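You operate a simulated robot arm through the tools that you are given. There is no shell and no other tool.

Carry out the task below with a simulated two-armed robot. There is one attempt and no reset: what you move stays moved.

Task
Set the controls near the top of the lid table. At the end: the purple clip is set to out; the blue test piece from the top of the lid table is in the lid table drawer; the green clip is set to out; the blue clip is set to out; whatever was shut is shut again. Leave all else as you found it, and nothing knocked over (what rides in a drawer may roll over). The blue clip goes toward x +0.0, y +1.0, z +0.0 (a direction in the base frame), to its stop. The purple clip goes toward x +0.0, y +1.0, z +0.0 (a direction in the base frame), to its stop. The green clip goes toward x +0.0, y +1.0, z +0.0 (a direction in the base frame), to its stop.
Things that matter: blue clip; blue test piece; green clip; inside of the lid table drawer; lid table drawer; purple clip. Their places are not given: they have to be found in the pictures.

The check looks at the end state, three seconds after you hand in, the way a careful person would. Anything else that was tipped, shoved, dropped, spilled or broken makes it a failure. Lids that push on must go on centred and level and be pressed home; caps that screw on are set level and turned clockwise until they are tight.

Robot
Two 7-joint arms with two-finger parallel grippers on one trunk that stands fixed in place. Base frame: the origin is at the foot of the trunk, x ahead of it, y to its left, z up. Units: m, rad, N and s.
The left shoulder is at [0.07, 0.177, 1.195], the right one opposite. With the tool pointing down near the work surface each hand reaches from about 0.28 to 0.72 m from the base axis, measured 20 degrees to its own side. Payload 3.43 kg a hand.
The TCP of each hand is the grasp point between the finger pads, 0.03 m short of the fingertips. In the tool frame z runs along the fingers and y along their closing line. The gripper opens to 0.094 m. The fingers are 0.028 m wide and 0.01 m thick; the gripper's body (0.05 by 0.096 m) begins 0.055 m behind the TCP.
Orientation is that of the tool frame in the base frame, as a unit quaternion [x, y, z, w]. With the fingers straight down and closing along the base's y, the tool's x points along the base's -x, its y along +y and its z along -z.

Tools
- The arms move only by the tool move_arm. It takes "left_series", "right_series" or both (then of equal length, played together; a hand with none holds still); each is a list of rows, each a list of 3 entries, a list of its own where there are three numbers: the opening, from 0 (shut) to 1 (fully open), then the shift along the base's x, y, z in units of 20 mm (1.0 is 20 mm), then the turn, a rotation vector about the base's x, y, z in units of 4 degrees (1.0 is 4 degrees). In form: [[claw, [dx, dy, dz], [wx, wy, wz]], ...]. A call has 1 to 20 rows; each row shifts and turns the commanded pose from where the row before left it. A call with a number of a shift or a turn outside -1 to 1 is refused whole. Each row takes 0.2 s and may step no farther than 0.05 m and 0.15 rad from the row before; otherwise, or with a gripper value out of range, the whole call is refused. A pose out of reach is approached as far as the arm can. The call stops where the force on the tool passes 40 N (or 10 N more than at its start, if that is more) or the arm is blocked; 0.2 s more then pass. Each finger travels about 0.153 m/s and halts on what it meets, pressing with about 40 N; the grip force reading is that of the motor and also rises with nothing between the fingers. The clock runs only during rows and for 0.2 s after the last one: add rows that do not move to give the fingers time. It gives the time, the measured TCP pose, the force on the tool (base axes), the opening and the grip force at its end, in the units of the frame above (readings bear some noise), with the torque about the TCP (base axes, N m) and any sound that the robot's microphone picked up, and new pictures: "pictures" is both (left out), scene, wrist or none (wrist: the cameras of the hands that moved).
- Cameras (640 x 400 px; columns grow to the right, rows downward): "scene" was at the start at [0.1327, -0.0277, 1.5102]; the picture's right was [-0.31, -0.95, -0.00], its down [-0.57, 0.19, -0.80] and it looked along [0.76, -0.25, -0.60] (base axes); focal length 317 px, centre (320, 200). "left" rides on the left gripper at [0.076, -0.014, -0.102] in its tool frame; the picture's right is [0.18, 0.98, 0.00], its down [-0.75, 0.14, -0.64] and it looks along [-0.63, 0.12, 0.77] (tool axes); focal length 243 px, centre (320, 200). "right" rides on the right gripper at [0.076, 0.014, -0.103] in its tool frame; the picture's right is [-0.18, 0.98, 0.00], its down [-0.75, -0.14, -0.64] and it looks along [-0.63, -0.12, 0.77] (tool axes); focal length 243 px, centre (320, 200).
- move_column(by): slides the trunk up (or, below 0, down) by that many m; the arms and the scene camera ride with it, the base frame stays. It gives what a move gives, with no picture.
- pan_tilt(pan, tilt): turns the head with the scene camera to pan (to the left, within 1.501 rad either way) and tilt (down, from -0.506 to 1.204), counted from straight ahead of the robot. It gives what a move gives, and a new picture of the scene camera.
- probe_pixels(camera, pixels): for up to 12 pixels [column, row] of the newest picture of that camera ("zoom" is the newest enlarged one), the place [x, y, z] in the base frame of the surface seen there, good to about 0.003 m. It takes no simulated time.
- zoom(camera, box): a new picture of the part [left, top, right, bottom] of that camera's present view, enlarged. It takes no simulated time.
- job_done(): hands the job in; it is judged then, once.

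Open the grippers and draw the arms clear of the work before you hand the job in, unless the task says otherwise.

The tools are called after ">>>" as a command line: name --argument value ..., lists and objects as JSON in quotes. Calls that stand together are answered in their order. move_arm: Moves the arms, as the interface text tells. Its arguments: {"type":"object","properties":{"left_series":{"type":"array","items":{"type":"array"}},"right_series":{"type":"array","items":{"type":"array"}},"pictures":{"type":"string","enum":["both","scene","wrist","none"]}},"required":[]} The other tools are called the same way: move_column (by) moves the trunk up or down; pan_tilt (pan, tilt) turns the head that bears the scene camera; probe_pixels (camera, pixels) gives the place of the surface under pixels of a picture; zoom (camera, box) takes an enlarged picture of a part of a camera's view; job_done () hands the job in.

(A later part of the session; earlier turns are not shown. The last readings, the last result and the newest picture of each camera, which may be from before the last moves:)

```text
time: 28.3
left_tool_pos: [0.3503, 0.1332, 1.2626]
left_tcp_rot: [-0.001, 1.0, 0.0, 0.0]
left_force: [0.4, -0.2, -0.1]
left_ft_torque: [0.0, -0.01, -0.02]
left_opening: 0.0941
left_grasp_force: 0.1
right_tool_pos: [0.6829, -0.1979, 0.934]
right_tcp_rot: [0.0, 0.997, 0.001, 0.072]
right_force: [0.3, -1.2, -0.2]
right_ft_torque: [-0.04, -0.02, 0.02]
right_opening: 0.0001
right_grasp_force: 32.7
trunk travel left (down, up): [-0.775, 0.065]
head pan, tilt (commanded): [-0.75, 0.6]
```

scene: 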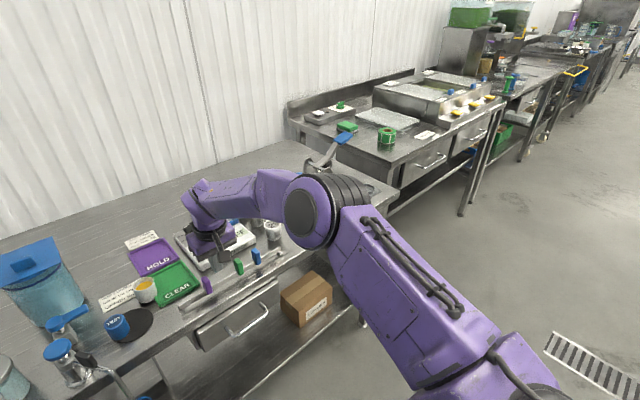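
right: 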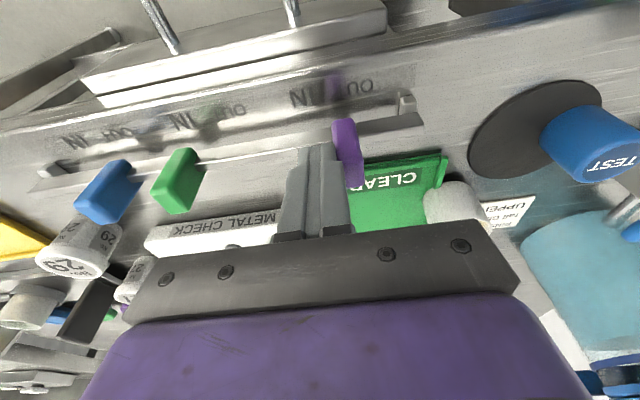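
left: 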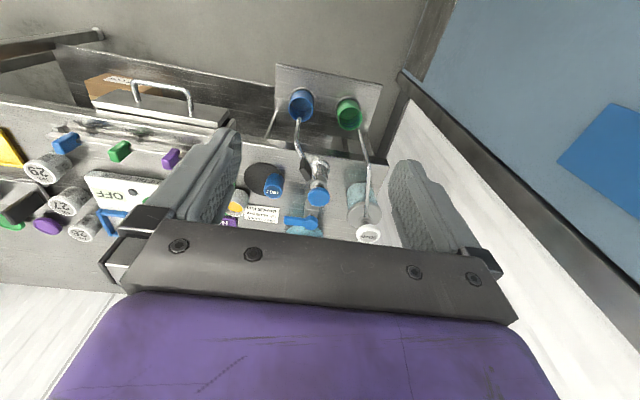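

The force is only -1.2 N at y=-0.198; I creep on in 1.6 mm steps until the stop is felt.

>>> move_arm --right_series '[[0, [0, 0.08, 0], [0, 0, 0]], [0, [0, 0.08, 0], [0, 0, 0]], [0, [0, 0, 0], [0, 0, 0]]]' --pictures "wrist"

```text
time: 29.1
left_tool_pos: [0.3494, 0.1317, 1.2639]
left_tcp_rot: [0.0, 1.0, 0.001, 0.0]
left_force: [-0.8, 0.1, -0.4]
left_ft_torque: [-0.02, -0.03, 0.02]
left_opening: 0.094
left_grasp_force: 0.1
right_tool_pos: [0.6832, -0.1976, 0.9347]
right_tcp_rot: [0.001, 0.997, 0.0, 0.073]
right_force: [-1.5, -12.5, -0.8]
right_ft_torque: [-0.3, 0.04, -0.01]
right_opening: 0.0
right_grasp_force: 33.2
trunk travel left (down, up): [-0.775, 0.065]
head pan, tilt (commanded): [-0.75, 0.6]
```

right: 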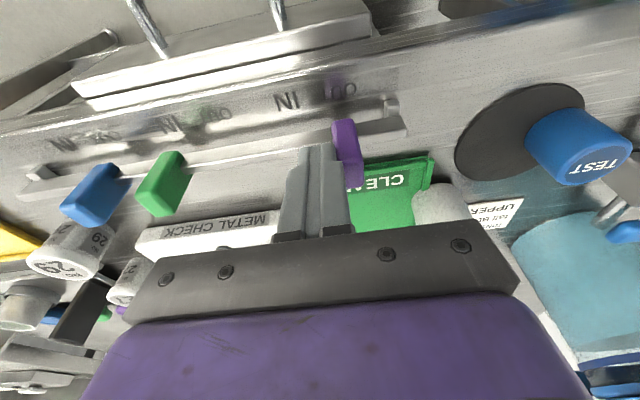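

Purple is at its stop (-12.5 N). I back off, lift, open to about 50 mm and centre over the green clip (y≈-0.302).

>>> move_arm --right_series '[[0, [0, -0.5, 0], [0, 0, 0]], [0, [0, 0, 1], [0, 0, 0]], [0, [0, 0, 1], [0, 0, 0]], [0.53, [0, -0.95, 0], [0, 0, 0]], [0.53, [0, -0.95, 0], [0, 0, 0]], [0.53, [0, -0.95, 0], [0, 0, 0]], [0.53, [0, -0.95, 0], [0, 0, 0]], [0.53, [0, -0.95, 0], [0, 0, 0]], [0.53, [0, 0, 0], [0, 0, 0]]]' --pictures "wrist"

```text
time: 31.1
left_tool_pos: [0.3499, 0.1341, 1.2633]
left_tcp_rot: [0.0, 1.0, 0.0, -0.001]
left_force: [0.0, -0.6, 0.3]
left_ft_torque: [0.0, -0.01, -0.02]
left_opening: 0.0942
left_grasp_force: 0.0
right_tool_pos: [0.6847, -0.299, 0.974]
right_tcp_rot: [0.0, 0.997, 0.001, 0.073]
right_force: [-0.2, -0.1, 0.4]
right_ft_torque: [0.01, 0.01, 0.04]
right_opening: 0.0497
right_grasp_force: 0.1
trunk travel left (down, up): [-0.775, 0.065]
head pan, tilt (commanded): [-0.75, 0.6]
```

right: 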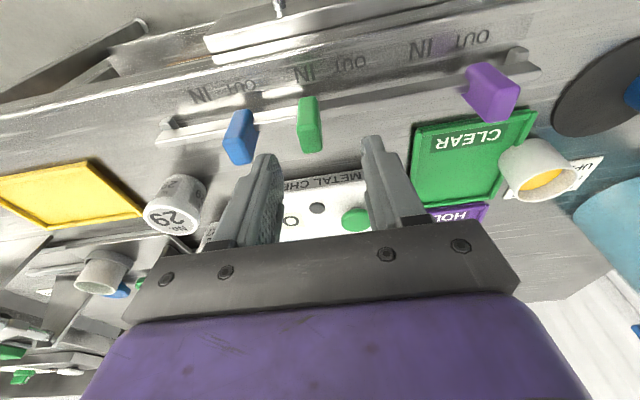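

Fingers straddle the green clip from above. I probe the blue and green clip faces to confirm the left finger fits between them.

>>> probe_pixels --camera "right" --pixels '[[229, 140], [240, 140], [252, 150], [246, 125], [303, 110], [309, 125], [318, 140], [302, 135], [480, 80], [470, 85], [490, 95], [515, 95]]'

>>> zoom --camera "right" --box '[190, 60, 400, 200]'

```text
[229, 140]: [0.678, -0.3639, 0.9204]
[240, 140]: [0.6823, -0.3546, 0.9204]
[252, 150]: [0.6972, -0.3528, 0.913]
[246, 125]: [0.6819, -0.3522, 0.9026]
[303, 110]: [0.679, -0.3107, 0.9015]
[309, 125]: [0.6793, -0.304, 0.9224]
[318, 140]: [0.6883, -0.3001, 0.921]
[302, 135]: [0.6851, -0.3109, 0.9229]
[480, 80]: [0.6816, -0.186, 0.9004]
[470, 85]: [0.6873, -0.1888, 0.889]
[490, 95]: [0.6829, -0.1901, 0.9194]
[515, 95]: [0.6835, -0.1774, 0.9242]
```

```text
2.86 times, centred on (295, 130) of right
```

zoom: 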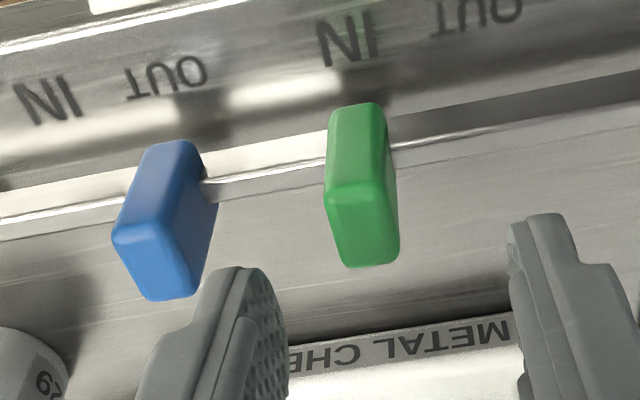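

Blue's +y face ≈ -0.352, green's -y face ≈ -0.312; the -y finger will sit at -0.334..-0.324, so it fits. I lower to z≈0.935 and push green +y.

>>> move_arm --right_series '[[0.53, [0, 0, -0.7], [0, 0, 0]], [0.53, [0, 0, -0.7], [0, 0, 0]], [0.53, [0, 0, -0.55], [0, 0, 0]], [0.53, [0, 0, 0], [0, 0, 0]], [0.53, [0, 0.3, 0], [0, 0, 0]], [0.53, [0, 0.3, 0], [0, 0, 0]], [0.53, [0, 0.3, 0], [0, 0, 0]], [0.53, [0, 0.3, 0], [0, 0, 0]], [0.53, [0, 0.3, 0], [0, 0, 0]], [0.53, [0, 0.3, 0], [0, 0, 0]], [0.53, [0, 0.3, 0], [0, 0, 0]]]' --pictures "wrist"

```text
time: 33.5
left_tool_pos: [0.3495, 0.1326, 1.2631]
left_tcp_rot: [0.0, 1.0, 0.0, 0.0]
left_force: [0.2, 0.3, 0.4]
left_ft_torque: [-0.02, -0.01, -0.01]
left_opening: 0.0943
left_grasp_force: 0.1
right_tool_pos: [0.6839, -0.2563, 0.9351]
right_tcp_rot: [0.0, 0.997, 0.001, 0.073]
right_force: [0.8, -0.3, -0.2]
right_ft_torque: [0.0, -0.01, 0.03]
right_opening: 0.05
right_grasp_force: 0.1
trunk travel left (down, up): [-0.775, 0.065]
head pan, tilt (commanded): [-0.75, 0.6]
```

right: 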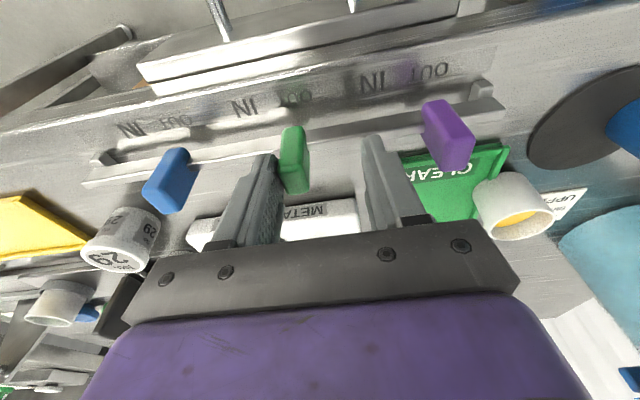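

Green is at OUT nearly; expected stop near TCP y≈-0.248. I creep in 2 mm steps.

>>> move_arm --right_series '[[0.53, [0, 0.15, 0], [0, 0, 0]], [0.53, [0, 0.1, 0], [0, 0, 0]], [0.53, [0, 0.1, 0], [0, 0, 0]], [0.53, [0, 0.08, 0], [0, 0, 0]]]' --pictures "none"

```text
time: 34.5
left_tool_pos: [0.3498, 0.1322, 1.264]
left_tcp_rot: [0.0, 1.0, 0.0, 0.0]
left_force: [-0.6, 0.1, -1.1]
left_ft_torque: [0.01, 0.0, -0.02]
left_opening: 0.0939
left_grasp_force: 0.1
right_tool_pos: [0.6827, -0.25, 0.935]
right_tcp_rot: [-0.001, 0.997, 0.0, 0.073]
right_force: [1.8, -10.7, 1.0]
right_ft_torque: [-0.28, 0.01, 0.06]
right_opening: 0.0556
right_grasp_force: 5.2
trunk travel left (down, up): [-0.775, 0.065]
head pan, tilt (commanded): [-0.75, 0.6]
```

A -10.7 N reaction with the finger yielding slightly suggests the stop. I check the picture closely.

>>> zoom --camera "right" --box '[100, 60, 480, 260]'

>>> probe_pixels --camera "right" --pixels '[[292, 140], [300, 145], [305, 150], [283, 140], [175, 175], [160, 165], [440, 125], [430, 115]]'

```text
1.68 times, centred on (290, 160) of right
```

zoom: 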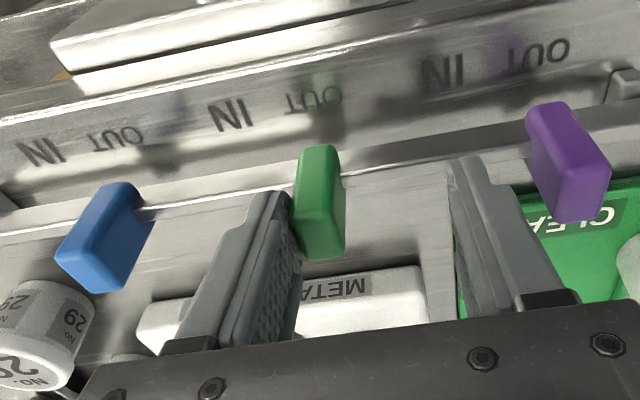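

```text
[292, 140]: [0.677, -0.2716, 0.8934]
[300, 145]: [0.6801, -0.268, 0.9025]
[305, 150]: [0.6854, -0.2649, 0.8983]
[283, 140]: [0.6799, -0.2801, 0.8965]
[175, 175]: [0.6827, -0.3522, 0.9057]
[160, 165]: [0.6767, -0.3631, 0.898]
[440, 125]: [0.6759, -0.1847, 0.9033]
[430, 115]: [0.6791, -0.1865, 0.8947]
```

Clip spacing is even again (≈-0.180, -0.268, -0.358) and all moved ~37 mm, so green is at its stop too. I back off, lift, retreat in x and level the tool.

>>> move_arm --right_series '[[0.6, [0, -0.4, 0], [0, 0, 0]], [0.6, [0, 0, 1], [0, 0, 0]], [0.6, [0, 0, 1], [0, 0, 0]], [0.6, [0, 0, 1], [0, 0, 0]], [0.6, [-1, 0, 0.5], [0, 1, 0]], [0.6, [-1, 0, 0.5], [0, 1, 0]], [0.6, [-1, 0, 0], [0, 0, 0]], [0.6, [-1, 0, 0], [0, 0, 0]], [0.6, [-1, 0, 0], [0, 0, 0]], [0.6, [-1, 0, 0], [0, 0, 0]], [0.6, [-1, 0, 0], [0, 0, 0]], [0.6, [0, 0, 0], [0, 0, 0]]]' --pictures "both"

```text
time: 37.1
left_tool_pos: [0.3491, 0.1338, 1.2645]
left_tcp_rot: [0.0, 1.0, 0.001, -0.001]
left_force: [0.4, -0.7, 0.3]
left_ft_torque: [0.0, 0.0, 0.01]
left_opening: 0.0941
left_grasp_force: 0.1
right_tool_pos: [0.5432, -0.2555, 1.0148]
right_tcp_rot: [0.001, 1.0, 0.002, 0.003]
right_force: [-0.3, -0.7, 0.2]
right_ft_torque: [-0.02, 0.01, 0.0]
right_opening: 0.0562
right_grasp_force: 0.1
trunk travel left (down, up): [-0.775, 0.065]
head pan, tilt (commanded): [-0.75, 0.6]
```

scene: 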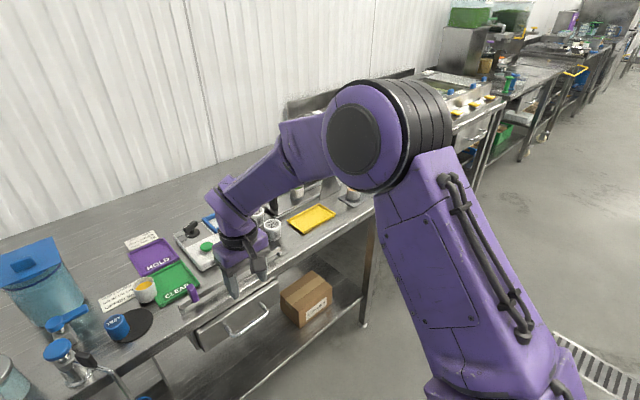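
right: 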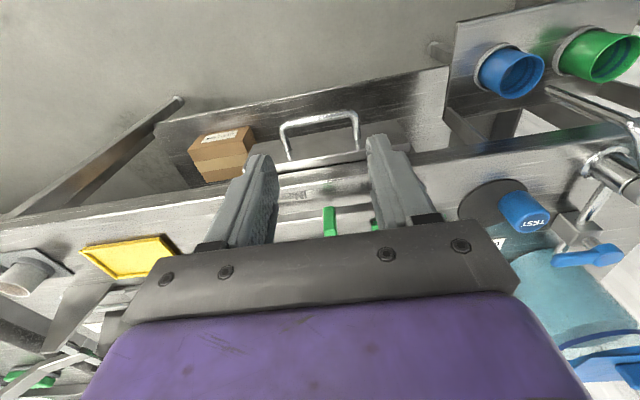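

Tool is level at (0.543,-0.256,1.015). I now yaw it about +z (20 rows, 80°) so the fingers can close across the handle bar.

>>> move_arm --right_series '[[0.6, [0, 0, 0], [0, 0, 1]], [0.6, [0, 0, 0], [0, 0, 1]], [0.6, [0, 0, 0], [0, 0, 1]], [0.6, [0, 0, 0], [0, 0, 1]], [0.6, [0, 0, 0], [0, 0, 1]], [0.6, [0, 0, 0], [0, 0, 1]], [0.6, [0, 0, 0], [0, 0, 1]], [0.6, [0, 0, 0], [0, 0, 1]], [0.6, [0, 0, 0], [0, 0, 1]], [0.6, [0, 0, 0], [0, 0, 1]], [0.6, [0, 0, 0], [0, 0, 1]], [0.6, [0, 0, 0], [0, 0, 1]], [0.6, [0, 0, 0], [0, 0, 1]], [0.6, [0, 0, 0], [0, 0, 1]], [0.6, [0, 0, 0], [0, 0, 1]], [0.6, [0, 0, 0], [0, 0, 1]], [0.6, [0, 0, 0], [0, 0, 1]], [0.6, [0, 0, 0], [0, 0, 1]], [0.6, [0, 0, 0], [0, 0, 1]], [0.6, [0, 0, 0], [0, 0, 1]]]' --pictures "both"

>>> pan_tilt --pan -0.4 --tilt 0.8

```text
time: 41.3
left_tool_pos: [0.3498, 0.1329, 1.2636]
left_tcp_rot: [0.0, 1.0, 0.001, 0.0]
left_force: [0.3, 0.4, 0.6]
left_ft_torque: [0.02, -0.01, 0.0]
left_opening: 0.0941
left_grasp_force: 0.1
right_tool_pos: [0.5441, -0.2568, 1.0137]
right_tcp_rot: [-0.644, 0.765, 0.003, 0.002]
right_force: [0.0, 0.2, -0.3]
right_ft_torque: [-0.01, -0.04, -0.01]
right_opening: 0.0564
right_grasp_force: 0.1
trunk travel left (down, up): [-0.775, 0.065]
head pan, tilt (commanded): [-0.75, 0.6]
```

scene: 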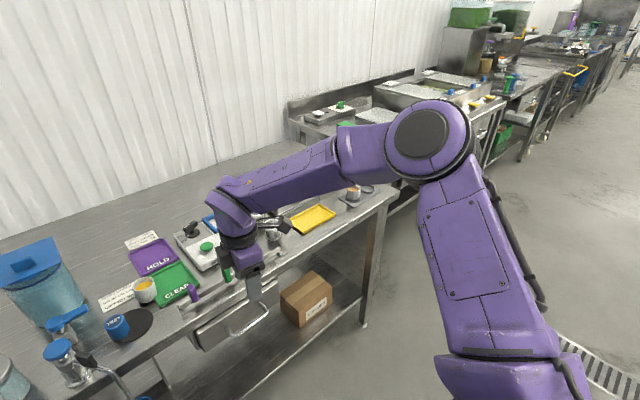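
right: 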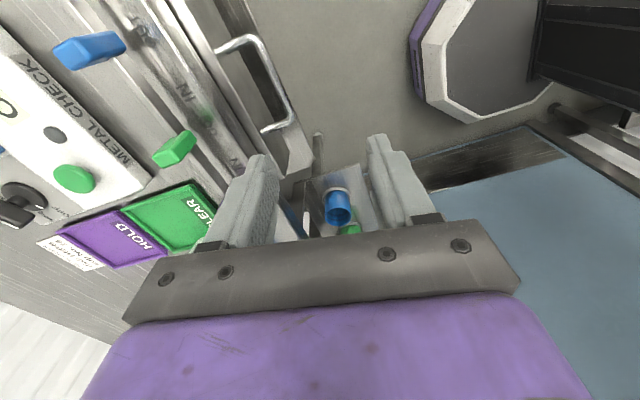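

```text
time: 42.1
left_tool_pos: [0.3492, 0.1331, 1.263]
left_tcp_rot: [0.0, 1.0, 0.0, 0.0]
left_force: [-0.6, -0.3, -0.2]
left_ft_torque: [0.04, 0.0, 0.03]
left_opening: 0.094
left_grasp_force: 0.0
right_tool_pos: [0.5426, -0.2554, 1.014]
right_tcp_rot: [-0.643, 0.766, 0.003, 0.002]
right_force: [-0.7, -0.4, 0.3]
right_ft_torque: [-0.01, 0.05, -0.02]
right_opening: 0.0564
right_grasp_force: 0.1
trunk travel left (down, up): [-0.775, 0.065]
head pan, tilt (commanded): [-0.4, 0.799]
```

scene: 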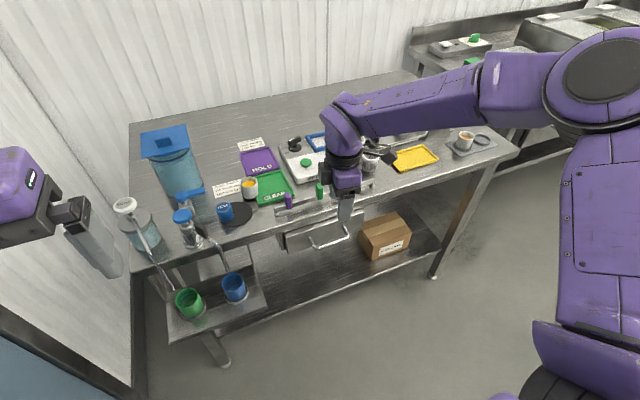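

Yaw of 80° achieved with camera on the -y side. I finish the yaw, tilt forward 20°, narrow the fingers to 30 mm, and move to a pre-grasp above-front of the handle.

>>> move_arm --right_series '[[0.32, [0, 0, 0], [0, 0, 1]], [0.32, [0, 0, 0], [0, 0, 1]], [0.32, [0, 0, 0], [0, 0, 0.4]], [0.32, [0, 0, 0], [0, -1, 0]], [0.32, [0, 0, 0], [0, -1, 0]], [0.32, [0, 0, 0], [0, -1, 0]], [0.32, [0, 0, 0], [0, -1, 0]], [0.32, [0, 0, 0], [0, -1, 0]], [0.32, [0, 0, -1], [0, 0, 0]], [0.32, [0, -0.1, -1], [0, 0, 0]], [0.32, [0.2, -0.1, -1], [0, 0, 0]], [0.32, [0.2, -0.1, -1], [0, 0, 0]], [0.32, [0.2, -0.1, -1], [0, 0, 0]], [0.32, [0.2, -0.1, -1], [0, 0, 0]], [0.32, [0.2, 0, -1], [0, 0, 0]], [0.32, [0, 0, 0], [0, 0, 0]]]' --pictures "both"

```text
time: 45.5
left_tool_pos: [0.3508, 0.1353, 1.2637]
left_tcp_rot: [0.0, 1.0, 0.001, 0.0]
left_force: [-0.4, 0.4, 0.5]
left_ft_torque: [0.02, -0.02, -0.01]
left_opening: 0.094
left_grasp_force: 0.0
right_tool_pos: [0.5638, -0.2659, 0.8741]
right_tcp_rot: [-0.694, 0.699, -0.12, 0.125]
right_force: [-0.1, -0.7, -1.1]
right_ft_torque: [-0.01, 0.01, -0.02]
right_opening: 0.0303
right_grasp_force: 0.1
trunk travel left (down, up): [-0.775, 0.065]
head pan, tilt (commanded): [-0.4, 0.799]
```

scene: 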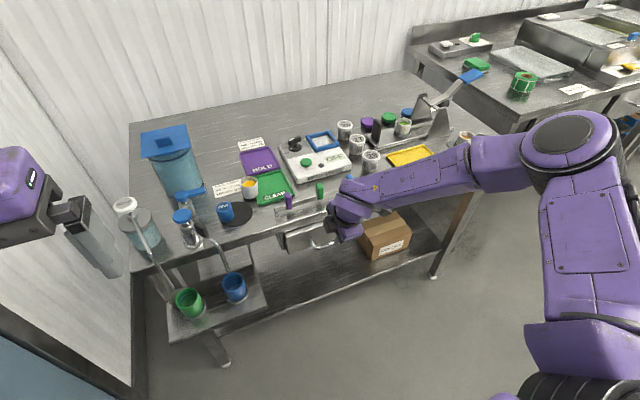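
right: 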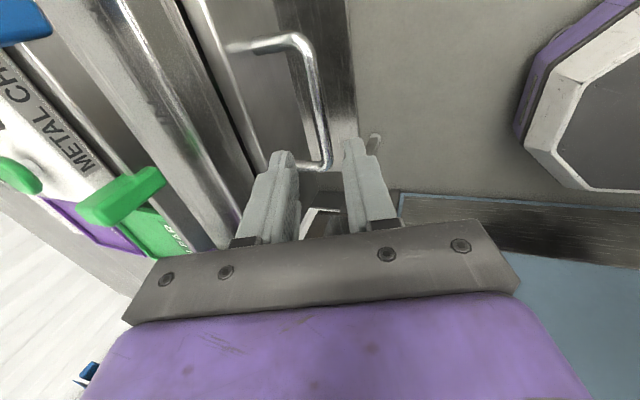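

The handle bar appears between the finger tips in the wrist view around (315,130). I zoom and probe it.

>>> zoom --camera "right" --box '[200, 10, 440, 240]'

>>> probe_pixels --camera "right" --pixels '[[316, 80], [320, 110], [325, 140], [310, 60], [313, 80], [320, 80], [270, 80], [262, 45], [290, 60], [282, 155], [352, 145], [240, 60]]'

```text
1.74 times, centred on (320, 125) of right
```

zoom: 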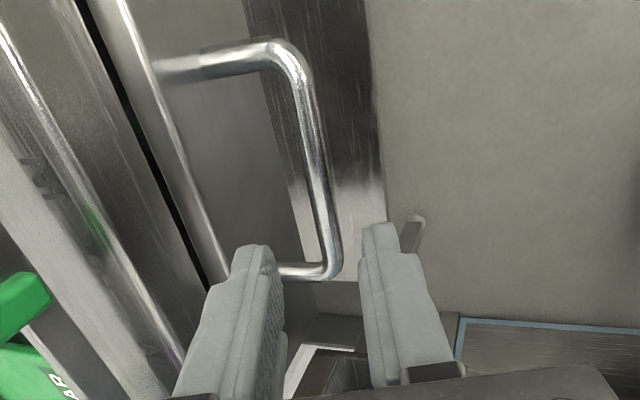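

```text
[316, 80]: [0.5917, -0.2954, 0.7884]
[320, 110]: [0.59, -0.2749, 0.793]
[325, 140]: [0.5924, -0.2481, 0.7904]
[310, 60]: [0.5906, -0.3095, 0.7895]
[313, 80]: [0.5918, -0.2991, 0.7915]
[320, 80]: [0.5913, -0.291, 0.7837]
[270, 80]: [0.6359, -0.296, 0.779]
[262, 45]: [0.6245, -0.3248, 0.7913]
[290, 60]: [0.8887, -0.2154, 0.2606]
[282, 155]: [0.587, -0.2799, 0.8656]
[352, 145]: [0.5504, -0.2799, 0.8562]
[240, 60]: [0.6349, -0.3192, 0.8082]
```

Bar centre is about (0.594, y, 0.786). I advance along the tool axis by ~88 mm so the bar sits between the pads.

>>> move_arm --right_series '[[0.32, [0.27, 0, -0.825], [0, 0, 0]], [0.32, [0.27, 0, -0.825], [0, 0, 0]], [0.32, [0.27, 0, -0.825], [0, 0, 0]], [0.32, [0.27, 0, -0.825], [0, 0, 0]], [0.32, [0.27, 0, -0.825], [0, 0, 0]], [0.32, [0, 0, 0], [0, 0, 0]]]' --pictures "both"

```text
time: 46.9
left_tool_pos: [0.3498, 0.1329, 1.2633]
left_tcp_rot: [0.0, 1.0, 0.001, 0.0]
left_force: [-0.7, -0.1, 0.6]
left_ft_torque: [0.02, 0.03, -0.01]
left_opening: 0.0937
left_grasp_force: 0.1
right_tool_pos: [0.5907, -0.2651, 0.7927]
right_tcp_rot: [-0.694, 0.698, -0.12, 0.125]
right_force: [-0.3, 0.0, -0.1]
right_ft_torque: [0.0, 0.0, 0.0]
right_opening: 0.0303
right_grasp_force: 0.0
trunk travel left (down, up): [-0.775, 0.065]
head pan, tilt (commanded): [-0.4, 0.799]
```

scene: 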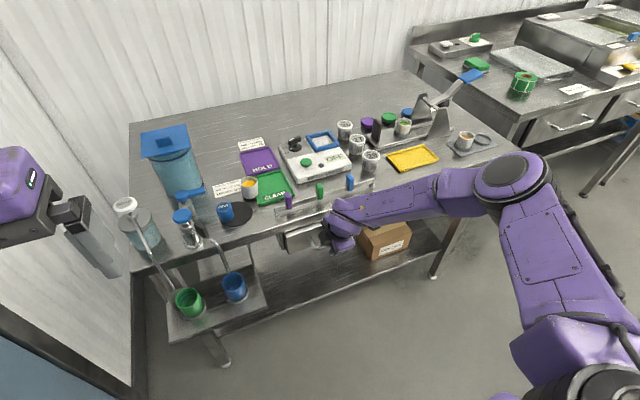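
right: 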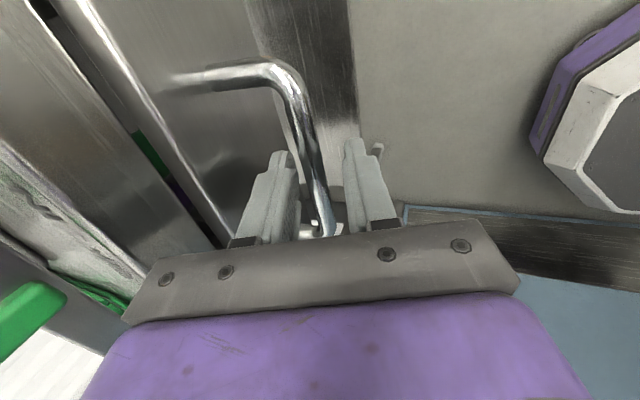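

The bar is between the fingers with no contact forces. I close the fingers on it.

>>> move_arm --right_series '[[0, [0, 0, 0], [0, 0, 0]], [0, [0, 0, 0], [0, 0, 0]], [0, [0, 0, 0], [0, 0, 0]]]' --pictures "wrist"

```text
time: 47.7
left_tool_pos: [0.3498, 0.1324, 1.2637]
left_tcp_rot: [0.001, 1.0, 0.001, 0.0]
left_force: [0.0, -0.4, -0.1]
left_ft_torque: [0.02, 0.01, 0.05]
left_opening: 0.0939
left_grasp_force: 0.1
right_tool_pos: [0.5915, -0.2654, 0.7933]
right_tcp_rot: [-0.695, 0.698, -0.12, 0.125]
right_force: [1.3, -1.2, 5.2]
right_ft_torque: [-0.47, 0.0, 0.66]
right_opening: 0.0116
right_grasp_force: 45.2
trunk travel left (down, up): [-0.775, 0.065]
head pan, tilt (commanded): [-0.4, 0.799]
```

right: 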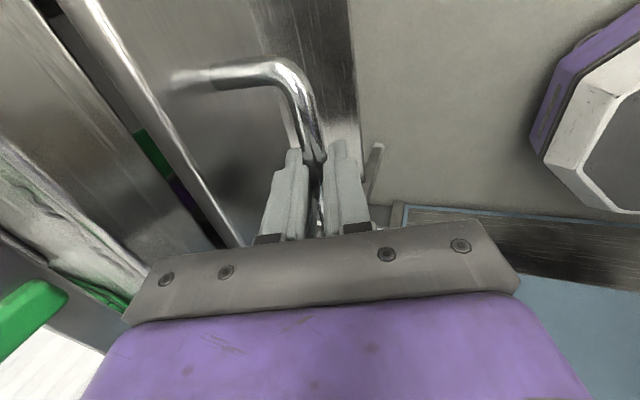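

The bar is gripped (opening 11.6 mm); the shut handle position is TCP x≈0.5915. I pull along -x gently.

>>> move_arm --right_series '[[0, [-0.3, 0, 0], [0, 0, 0]], [0, [-0.4, 0, 0], [0, 0, 0]], [0, [-0.5, 0, 0], [0, 0, 0]], [0, [-0.5, 0, 0], [0, 0, 0]]]' --pictures "both"

```text
time: 48.7
left_tool_pos: [0.348, 0.134, 1.2637]
left_tcp_rot: [-0.001, 1.0, -0.001, 0.001]
left_force: [-0.4, 0.2, -0.2]
left_ft_torque: [0.03, 0.0, 0.01]
left_opening: 0.094
left_grasp_force: 0.0
right_tool_pos: [0.5545, -0.2668, 0.7932]
right_tcp_rot: [-0.695, 0.698, -0.12, 0.125]
right_force: [-0.4, -4.5, 8.8]
right_ft_torque: [0.89, 0.0, 1.18]
right_opening: 0.0118
right_grasp_force: 44.6
trunk travel left (down, up): [-0.775, 0.065]
head pan, tilt (commanded): [-0.4, 0.799]
```

scene: 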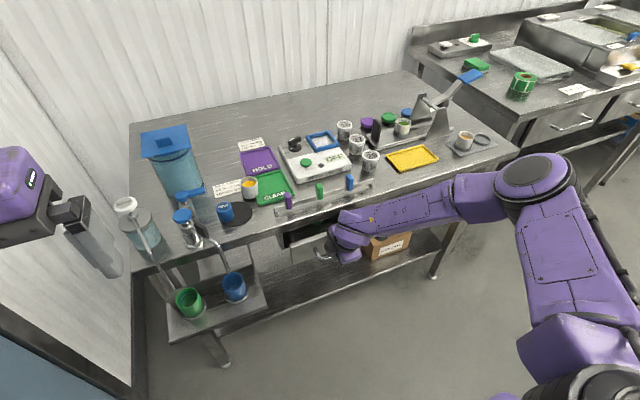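
right: 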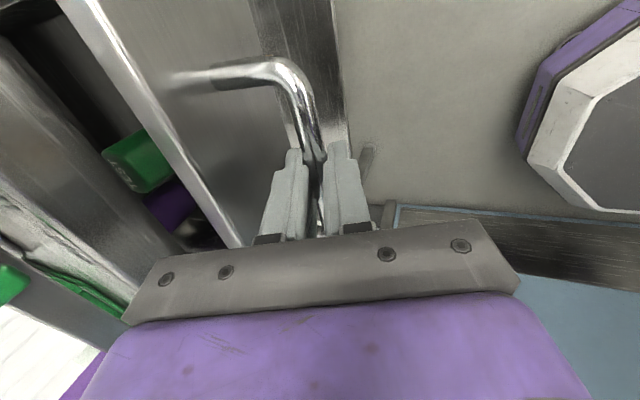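

The drawer slides out and shows green and purple pieces inside. I pull on to about x≈0.435.

>>> move_arm --right_series '[[0, [-0.5, 0, 0], [0, 0, 0]], [0, [-0.5, 0, 0], [0, 0, 0]], [0, [-0.5, 0, 0], [0, 0, 0]], [0, [-0.5, 0, 0], [0, 0, 0]], [0, [-0.5, 0, 0], [0, 0, 0]], [0, [-0.5, 0, 0], [0, 0, 0]], [0, [-0.5, 0, 0], [0, 0, 0]], [0, [-0.5, 0, 0], [0, 0, 0]], [0, [-0.5, 0, 0], [0, 0, 0]], [0, [-0.5, 0, 0], [0, 0, 0]], [0, [-0.5, 0, 0], [0, 0, 0]], [0, [-0.5, 0, 0], [0, 0, 0]]]' --pictures "both"

```text
time: 51.3
left_tool_pos: [0.3484, 0.1344, 1.2642]
left_tcp_rot: [0.0, 1.0, -0.001, 0.001]
left_force: [-0.2, 0.2, -0.3]
left_ft_torque: [-0.01, 0.0, 0.01]
left_opening: 0.0939
left_grasp_force: 0.0
right_tool_pos: [0.4346, -0.2661, 0.7939]
right_tcp_rot: [-0.694, 0.698, -0.12, 0.125]
right_force: [-0.1, -4.6, 14.7]
right_ft_torque: [0.39, -0.02, 0.97]
right_opening: 0.0115
right_grasp_force: 45.2
trunk travel left (down, up): [-0.775, 0.065]
head pan, tilt (commanded): [-0.4, 0.799]
```

scene: 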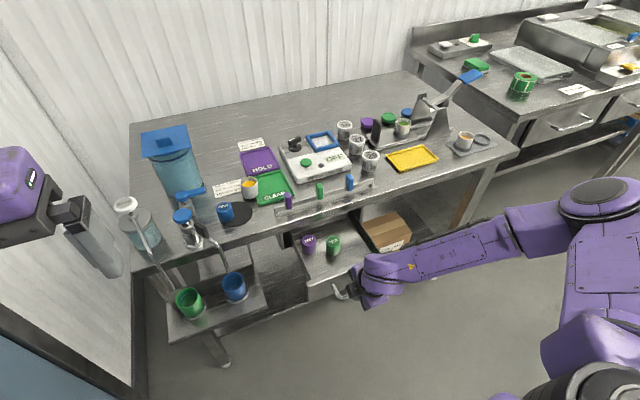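
right: 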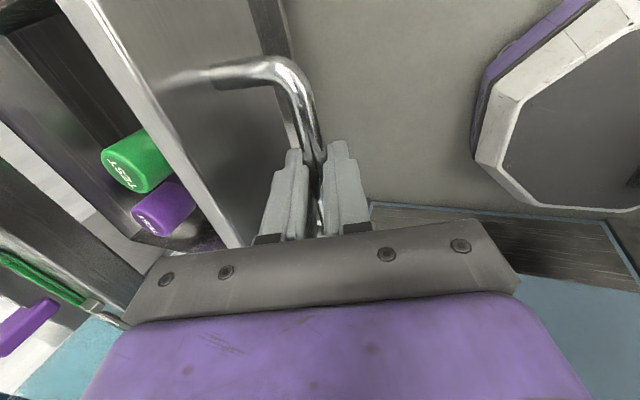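

The drawer is open ~157 mm and holds upright purple and green TEST pieces. I zoom and probe the drawer interior.

>>> zoom --camera "scene" --box '[270, 210, 430, 310]'

>>> probe_pixels --camera "scene" --pixels '[[309, 240], [308, 250], [333, 240], [333, 250], [320, 262], [345, 268], [355, 250], [350, 240], [305, 278], [360, 262], [310, 262], [318, 237]]'

```text
4.00 times, centred on (350, 260) of scene
```

zoom: 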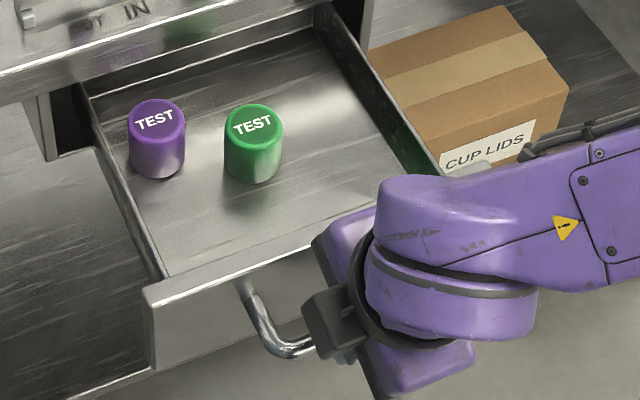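

```text
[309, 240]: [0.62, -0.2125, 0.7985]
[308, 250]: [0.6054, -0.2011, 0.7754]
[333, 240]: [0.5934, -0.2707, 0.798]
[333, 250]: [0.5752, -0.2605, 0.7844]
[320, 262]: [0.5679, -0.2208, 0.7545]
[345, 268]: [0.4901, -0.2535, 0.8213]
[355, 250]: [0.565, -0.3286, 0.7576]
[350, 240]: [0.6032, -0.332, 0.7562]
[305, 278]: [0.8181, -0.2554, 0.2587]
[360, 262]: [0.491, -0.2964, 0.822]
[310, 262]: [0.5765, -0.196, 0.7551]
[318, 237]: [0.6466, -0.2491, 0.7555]
```

Drawer floor z≈0.755, purple at (0.622,-0.208), green at (0.592,-0.268); the right side around (0.57,-0.335) is free. I release the handle, back out along the tool axis, and level the tool.

>>> move_arm --right_series '[[0.32, [0, 0, 0], [0, 0, 0]], [0.32, [0, 0, 0], [0, 0, 0]], [0.32, [-0.2, 0, 0.6], [0, 0, 0]], [0.32, [-0.3, 0, 0.85], [0, 0, 0]], [0.32, [-0.3, 0, 0.85], [0, 0, 0]], [0.32, [-0.3, 0, 0.85], [0, 0, 0]], [0.32, [-0.3, 0, 0.85], [0, 0, 0]], [0.32, [0, 0, 1], [0, 0, 0]], [0.4, [0, 0, 1], [0, 1, 0]], [0.5, [0, 0, 1], [0, 1, 0]], [0.6, [0, 0, 1], [0, 1, 0]], [0.64, [0, 0, 1], [0, 1, 0]], [0.64, [0, 0, 0.5], [0, 1, 0]], [0.64, [0, 0, 0], [0, 0, 0]]]' --pictures "both"

```text
time: 54.3
left_tool_pos: [0.349, 0.134, 1.2637]
left_tcp_rot: [0.001, 1.0, 0.001, 0.0]
left_force: [-0.4, 1.0, -0.7]
left_ft_torque: [-0.02, 0.02, -0.01]
left_opening: 0.0939
left_grasp_force: 0.0
right_tool_pos: [0.408, -0.2666, 0.9827]
right_tcp_rot: [-0.704, 0.71, 0.003, 0.001]
right_force: [0.6, -0.2, -1.3]
right_ft_torque: [-0.03, 0.05, -0.05]
right_opening: 0.0603
right_grasp_force: 0.1
trunk travel left (down, up): [-0.775, 0.065]
head pan, tilt (commanded): [-0.4, 0.799]
```

scene: 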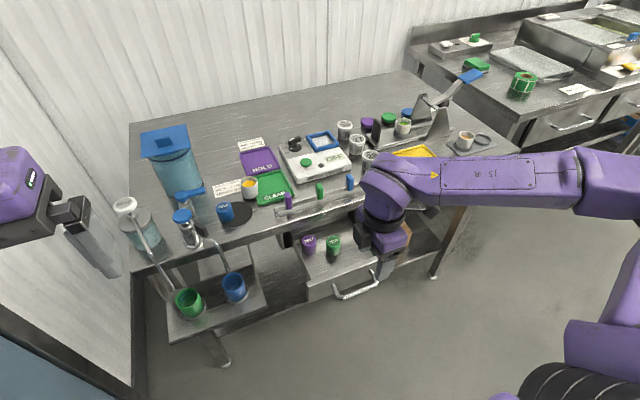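
right: 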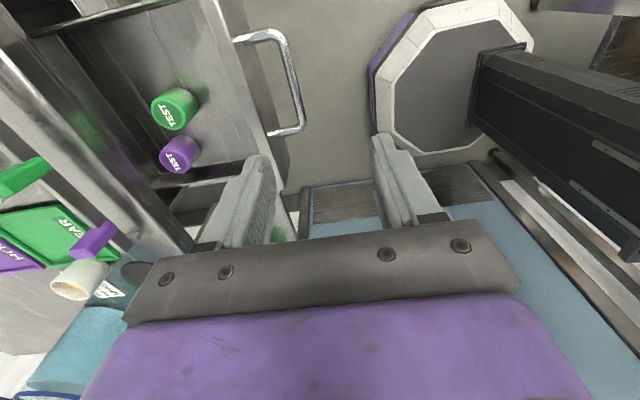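

Handle released and the drawer stays open. I rotate the yaw back by ~70° while moving up and toward the blue TEST piece at a safe height.

>>> move_arm --right_series '[[0.64, [0, 0, 0.4], [0, 0, -0.97]], [0.64, [0, 0, 0.4], [0, 0, -0.97]], [0.64, [0, 0, 0.4], [0, 0, -0.97]], [0.64, [0.2, 0.2, 0.4], [0, 0, -0.97]], [0.64, [0.3, 0.3, 0.4], [0, 0, -0.97]], [0.64, [0.3, 0.3, 0.4], [0, 0, -0.97]], [0.64, [0.3, 0.3, 0.4], [0, 0, -0.97]], [0.64, [0.3, 0.3, 0.4], [0, 0, -0.97]], [0.64, [0.3, 0.3, 0.4], [0, 0, -0.97]], [0.64, [0.3, 0.3, 0.4], [0, 0, -0.97]], [0.64, [0.3, 0.3, 0.4], [0, 0, -0.97]], [0.64, [0.3, 0.3, 0], [0, 0, -0.97]], [0.64, [0.3, 0.3, 0], [0, 0, -0.97]], [0.64, [0.3, 0.3, 0], [0, 0, -0.97]], [0.64, [0.3, 0.3, 0], [0, 0, -0.97]], [0.64, [0.3, 0.3, 0], [0, 0, -0.97]], [0.64, [0.3, 0.3, 0], [0, 0, -0.97]], [0.64, [0.3, 0.3, 0], [0, 0, -0.97]]]' --pictures "both"

```text
time: 58.1
left_tool_pos: [0.3498, 0.1336, 1.2638]
left_tcp_rot: [0.0, 1.0, 0.001, 0.001]
left_force: [0.0, 0.1, 1.1]
left_ft_torque: [-0.01, 0.04, 0.0]
left_opening: 0.0941
left_grasp_force: 0.0
right_tool_pos: [0.4922, -0.1753, 1.0699]
right_tcp_rot: [-0.203, 0.979, -0.002, 0.001]
right_force: [-0.1, 0.8, 0.9]
right_ft_torque: [0.01, 0.01, -0.03]
right_opening: 0.0604
right_grasp_force: 0.2
right hand out of reach, approached as far as the arm can: row 16
trunk travel left (down, up): [-0.775, 0.065]
head pan, tilt (commanded): [-0.4, 0.799]
```

scene: 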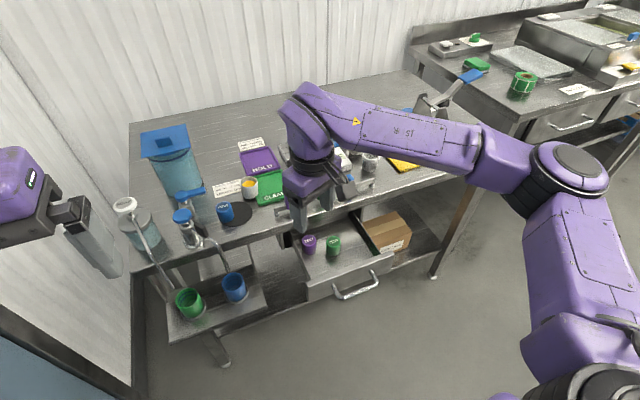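
right: 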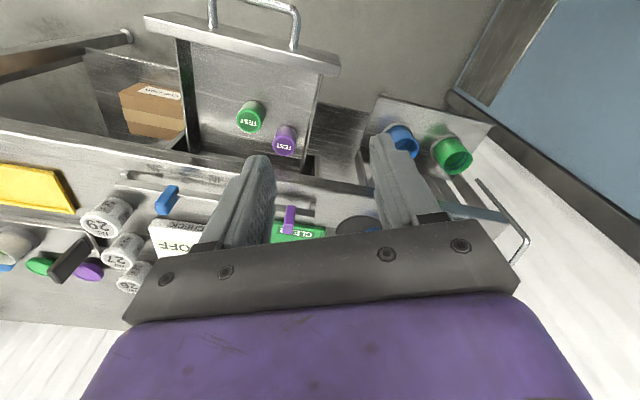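

Yaw is now ~23°. I move toward the TEST piece in two parts, adding a forward tilt about the tool's closing axis in the second part.

>>> move_arm --right_series '[[0.64, [0.95, 0.6, -0.2], [0, 0, 0]], [0.64, [0.95, 0.6, -0.2], [0, 0, 0]], [0.64, [0.95, 0.6, -0.2], [0, 0, 0]], [0.64, [0.95, 0.6, -0.2], [0, 0, 0]], [0.64, [0.95, 0.6, -0.2], [0, 0, 0]], [0.64, [0.7, 0.5, 0], [0.397, -0.918, 0]], [0.64, [0.7, 0.5, 0], [0.397, -0.918, 0]], [0.64, [0, 0, 0], [0.397, -0.918, 0]], [0.64, [0, 0, 0], [0, 0, 0]]]' --pictures "both"

```text
time: 60.1
left_tool_pos: [0.3494, 0.1344, 1.2639]
left_tcp_rot: [0.0, 1.0, 0.0, 0.0]
left_force: [0.1, 0.0, -0.3]
left_ft_torque: [0.0, 0.02, 0.01]
left_opening: 0.094
left_grasp_force: 0.1
right_tool_pos: [0.6152, -0.0942, 1.0496]
right_tcp_rot: [-0.201, 0.974, 0.018, 0.104]
right_force: [0.4, 0.0, 0.1]
right_ft_torque: [0.01, 0.01, 0.02]
right_opening: 0.06
right_grasp_force: 0.1
trunk travel left (down, up): [-0.775, 0.065]
head pan, tilt (commanded): [-0.4, 0.799]
```

scene: 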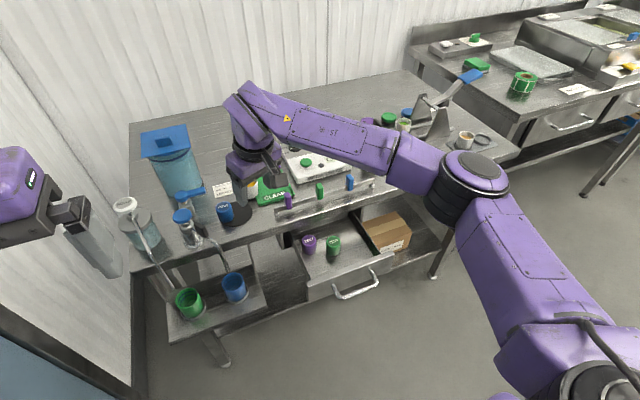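
right: 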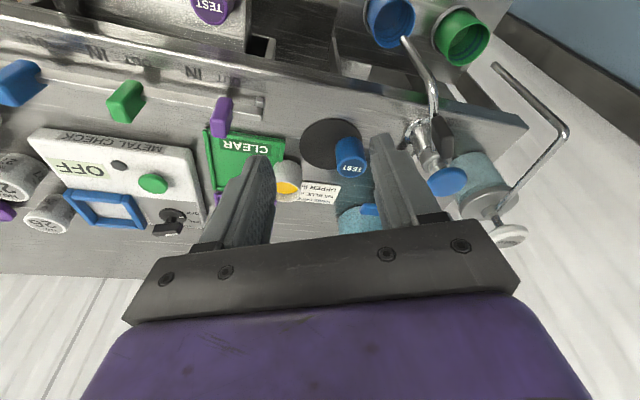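

In reach with a 12° tilt; TEST piece at (350,157) between the fingers. I keep moving toward above it with 8° more tilt.

>>> move_arm --right_series '[[0.64, [0.8, 0.5, 0], [0.397, -0.918, 0]], [0.64, [0.8, 0.5, 0], [0.397, -0.918, 0]], [0.64, [0.8, 0.5, -0.3], [0, 0, 0]], [0.64, [0.8, 0.5, -0.3], [0, 0, 0]], [0.64, [0.8, 0.5, -0.3], [0, 0, 0]], [0.64, [0.8, 0.5, -0.3], [0, 0, 0]], [0.64, [0, 0, 0], [0, 0, 0]]]' --pictures "both"

```text
time: 61.7
left_tool_pos: [0.3499, 0.1329, 1.2635]
left_tcp_rot: [-0.001, 1.0, 0.001, 0.0]
left_force: [-0.4, -0.2, -0.1]
left_ft_torque: [-0.01, -0.02, 0.0]
left_opening: 0.094
left_grasp_force: 0.0
right_tool_pos: [0.7111, -0.0351, 1.0262]
right_tcp_rot: [-0.2, 0.964, 0.033, 0.171]
right_force: [-0.3, 0.3, -0.9]
right_ft_torque: [-0.01, -0.02, 0.03]
right_opening: 0.06
right_grasp_force: 0.1
trunk travel left (down, up): [-0.775, 0.065]
head pan, tilt (commanded): [-0.4, 0.799]
```

scene: 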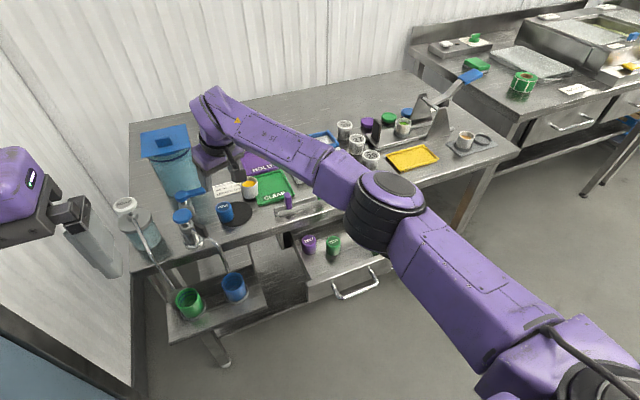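
right: 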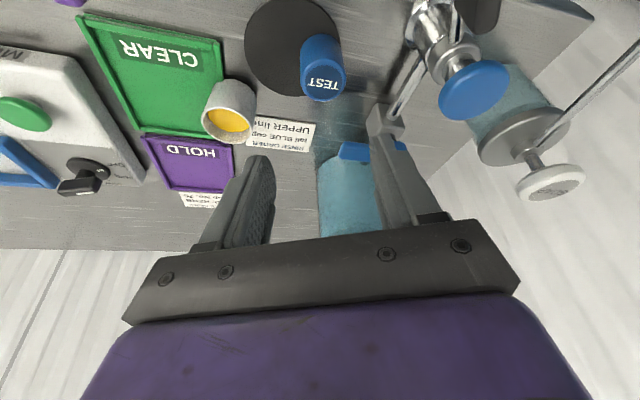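

The piece's top face is at about (323,85) and body at (320,50) in the wrist view. I probe it and its neighbours for exact positions.

>>> probe_pixels --camera "right" --pixels '[[323, 75], [323, 85], [310, 84], [337, 84], [323, 95], [320, 50], [305, 50], [337, 50], [470, 90], [385, 115], [355, 150], [480, 10]]'

>>> zoom --camera "right" --box '[220, 0, 540, 200]'

```text
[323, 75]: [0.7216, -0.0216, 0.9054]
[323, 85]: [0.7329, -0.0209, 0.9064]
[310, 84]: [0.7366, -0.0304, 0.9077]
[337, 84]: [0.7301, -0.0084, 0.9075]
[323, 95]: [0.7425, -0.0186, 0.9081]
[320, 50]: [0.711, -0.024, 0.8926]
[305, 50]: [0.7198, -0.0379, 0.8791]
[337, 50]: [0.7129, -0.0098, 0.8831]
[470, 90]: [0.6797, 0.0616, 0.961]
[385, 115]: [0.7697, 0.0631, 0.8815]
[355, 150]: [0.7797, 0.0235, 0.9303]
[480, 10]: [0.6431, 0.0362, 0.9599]
```

```text
2.00 times, centred on (380, 100) of right
```

zoom: 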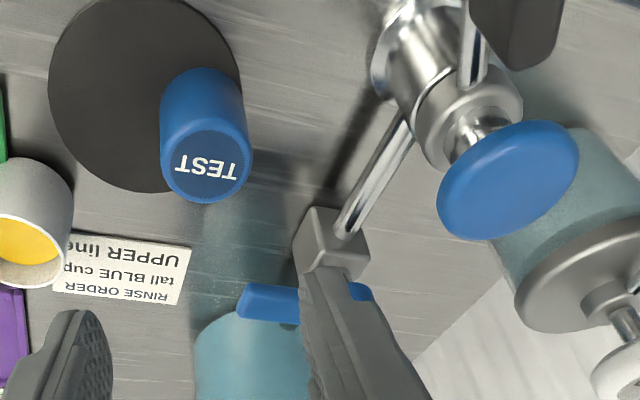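

Piece centre ≈ (0.729,-0.020), top z 0.906; neighbours are clear. I align to (0.724,-0.022) and descend to z≈0.95 just above the piece.

>>> move_arm --right_series '[[0.64, [0.35, 0.35, 0], [0, 0, 0]], [0.64, [0.3, 0.3, -0.5], [0, 0, 0]], [0.64, [0, 0, -0.8], [0, 0, 0]], [0.64, [0, 0, -0.8], [0, 0, 0]], [0.64, [0, 0, -0.8], [0, 0, 0]], [0.64, [0, 0, -0.8], [0, 0, 0]], [0.64, [0, 0, 0], [0, 0, 0]]]' --pictures "both"

```text
time: 63.3
left_tool_pos: [0.3505, 0.1339, 1.2636]
left_tcp_rot: [0.0, 1.0, 0.0, 0.0]
left_force: [0.9, 0.9, -0.2]
left_ft_torque: [0.0, 0.02, -0.02]
left_opening: 0.0941
left_grasp_force: 0.0
right_tool_pos: [0.7219, -0.0233, 0.9498]
right_tcp_rot: [-0.2, 0.964, 0.033, 0.172]
right_force: [0.2, 0.2, 0.4]
right_ft_torque: [0.0, 0.0, -0.01]
right_opening: 0.0602
right_grasp_force: 0.1
right hand out of reach, approached as far as the arm can: row 6
trunk travel left (down, up): [-0.775, 0.065]
head pan, tilt (commanded): [-0.4, 0.799]
```

scene: 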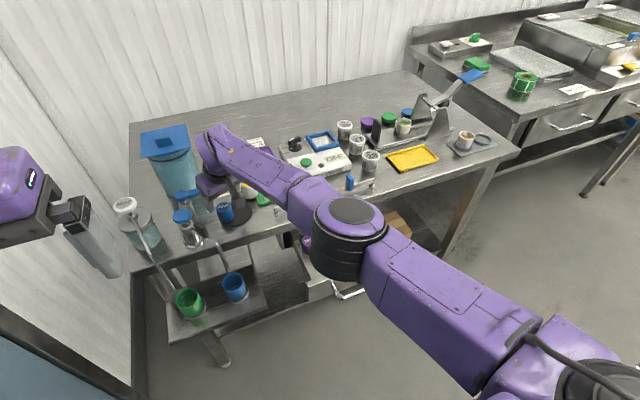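
right: 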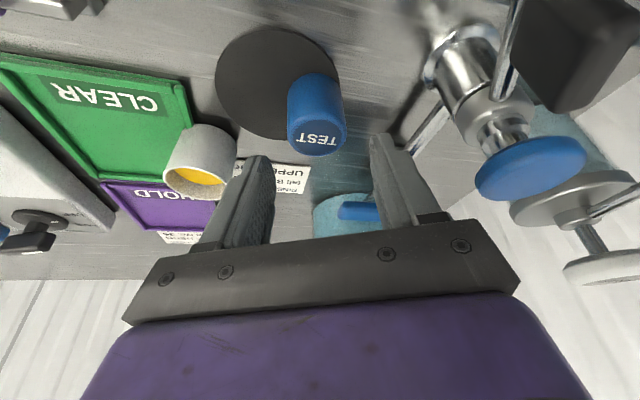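

Row 6 hit the reach limit at z≈0.95, so I plan to lower the trunk. First I check the elbow's height over the table and drawer.

>>> probe_pixels --camera "scene" --pixels '[[350, 210], [345, 270], [320, 250], [300, 190], [400, 270], [450, 310], [250, 160], [370, 290], [215, 150], [530, 370]]'

```text
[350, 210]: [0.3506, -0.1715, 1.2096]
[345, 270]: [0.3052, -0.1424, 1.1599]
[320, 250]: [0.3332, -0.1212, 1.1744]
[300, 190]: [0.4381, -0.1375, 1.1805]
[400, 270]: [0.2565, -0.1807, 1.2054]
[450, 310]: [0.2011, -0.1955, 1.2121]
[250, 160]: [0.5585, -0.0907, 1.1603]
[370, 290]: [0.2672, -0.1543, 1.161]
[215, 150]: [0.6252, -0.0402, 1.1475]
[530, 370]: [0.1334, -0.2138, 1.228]
```

The elbow is at about z 1.13+, well above everything. I raise the hand 80 mm, then lower the trunk 80 mm to gain reach.

>>> move_arm --right_series '[[0.64, [0, 0, 0.8], [0, 0, 0]], [0.64, [0, 0, 0.8], [0, 0, 0]], [0.64, [0, 0, 0.8], [0, 0, 0]], [0.64, [0, 0, 0.8], [0, 0, 0]], [0.64, [0, 0, 0.8], [0, 0, 0]], [0.64, [0, 0, 0], [0, 0, 0]]]' --pictures "none"

>>> move_column --by -0.08

```text
time: 64.7
left_tool_pos: [0.3501, 0.134, 1.2639]
left_tcp_rot: [0.0, 1.0, 0.0, 0.0]
left_force: [-0.4, 0.2, 0.3]
left_ft_torque: [-0.02, 0.0, 0.01]
left_opening: 0.0939
left_grasp_force: 0.0
right_tool_pos: [0.7205, -0.0215, 1.0315]
right_tcp_rot: [-0.2, 0.964, 0.033, 0.172]
right_force: [0.0, -0.2, -0.4]
right_ft_torque: [-0.03, 0.0, -0.02]
right_opening: 0.0605
right_grasp_force: 0.0
trunk travel left (down, up): [-0.775, 0.065]
head pan, tilt (commanded): [-0.4, 0.799]
```

```text
time: 65.9
left_tool_pos: [0.3504, 0.1336, 1.183]
left_tcp_rot: [0.0, 1.0, 0.0, 0.0]
left_force: [-0.6, -0.3, 0.1]
left_ft_torque: [-0.01, 0.03, -0.02]
left_opening: 0.0939
left_grasp_force: 0.0
right_tool_pos: [0.7212, -0.0228, 0.9506]
right_tcp_rot: [-0.2, 0.964, 0.033, 0.172]
right_force: [-0.4, -0.2, -0.5]
right_ft_torque: [-0.04, -0.04, 0.01]
right_opening: 0.0604
right_grasp_force: 0.0
trunk travel left (down, up): [-0.695, 0.145]
head pan, tilt (commanded): [-0.4, 0.799]
```

Hand is at (0.721,-0.023,0.951) with the trunk lowered. I take a zoomed wrist view to check alignment before descending.

>>> zoom --camera "right" --box '[200, 50, 440, 200]'

>>> probe_pixels --camera "zoom" --pixels '[[320, 200], [320, 215], [320, 240], [290, 215], [350, 215], [310, 140], [270, 140], [345, 140], [180, 300], [480, 240]]'

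```text
2.67 times, centred on (320, 125) of right
```

zoom: 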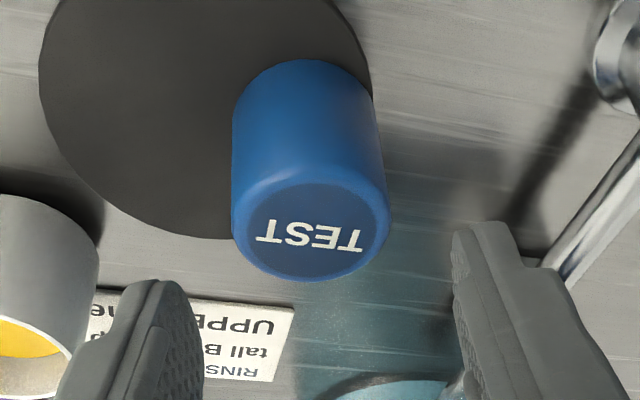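

```text
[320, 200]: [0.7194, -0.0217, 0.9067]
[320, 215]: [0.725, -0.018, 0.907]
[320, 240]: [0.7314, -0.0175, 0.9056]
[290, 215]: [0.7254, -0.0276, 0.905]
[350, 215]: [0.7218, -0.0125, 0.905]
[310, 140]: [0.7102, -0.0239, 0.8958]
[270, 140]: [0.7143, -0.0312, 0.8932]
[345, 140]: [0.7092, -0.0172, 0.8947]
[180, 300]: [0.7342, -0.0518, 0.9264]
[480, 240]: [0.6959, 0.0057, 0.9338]
```

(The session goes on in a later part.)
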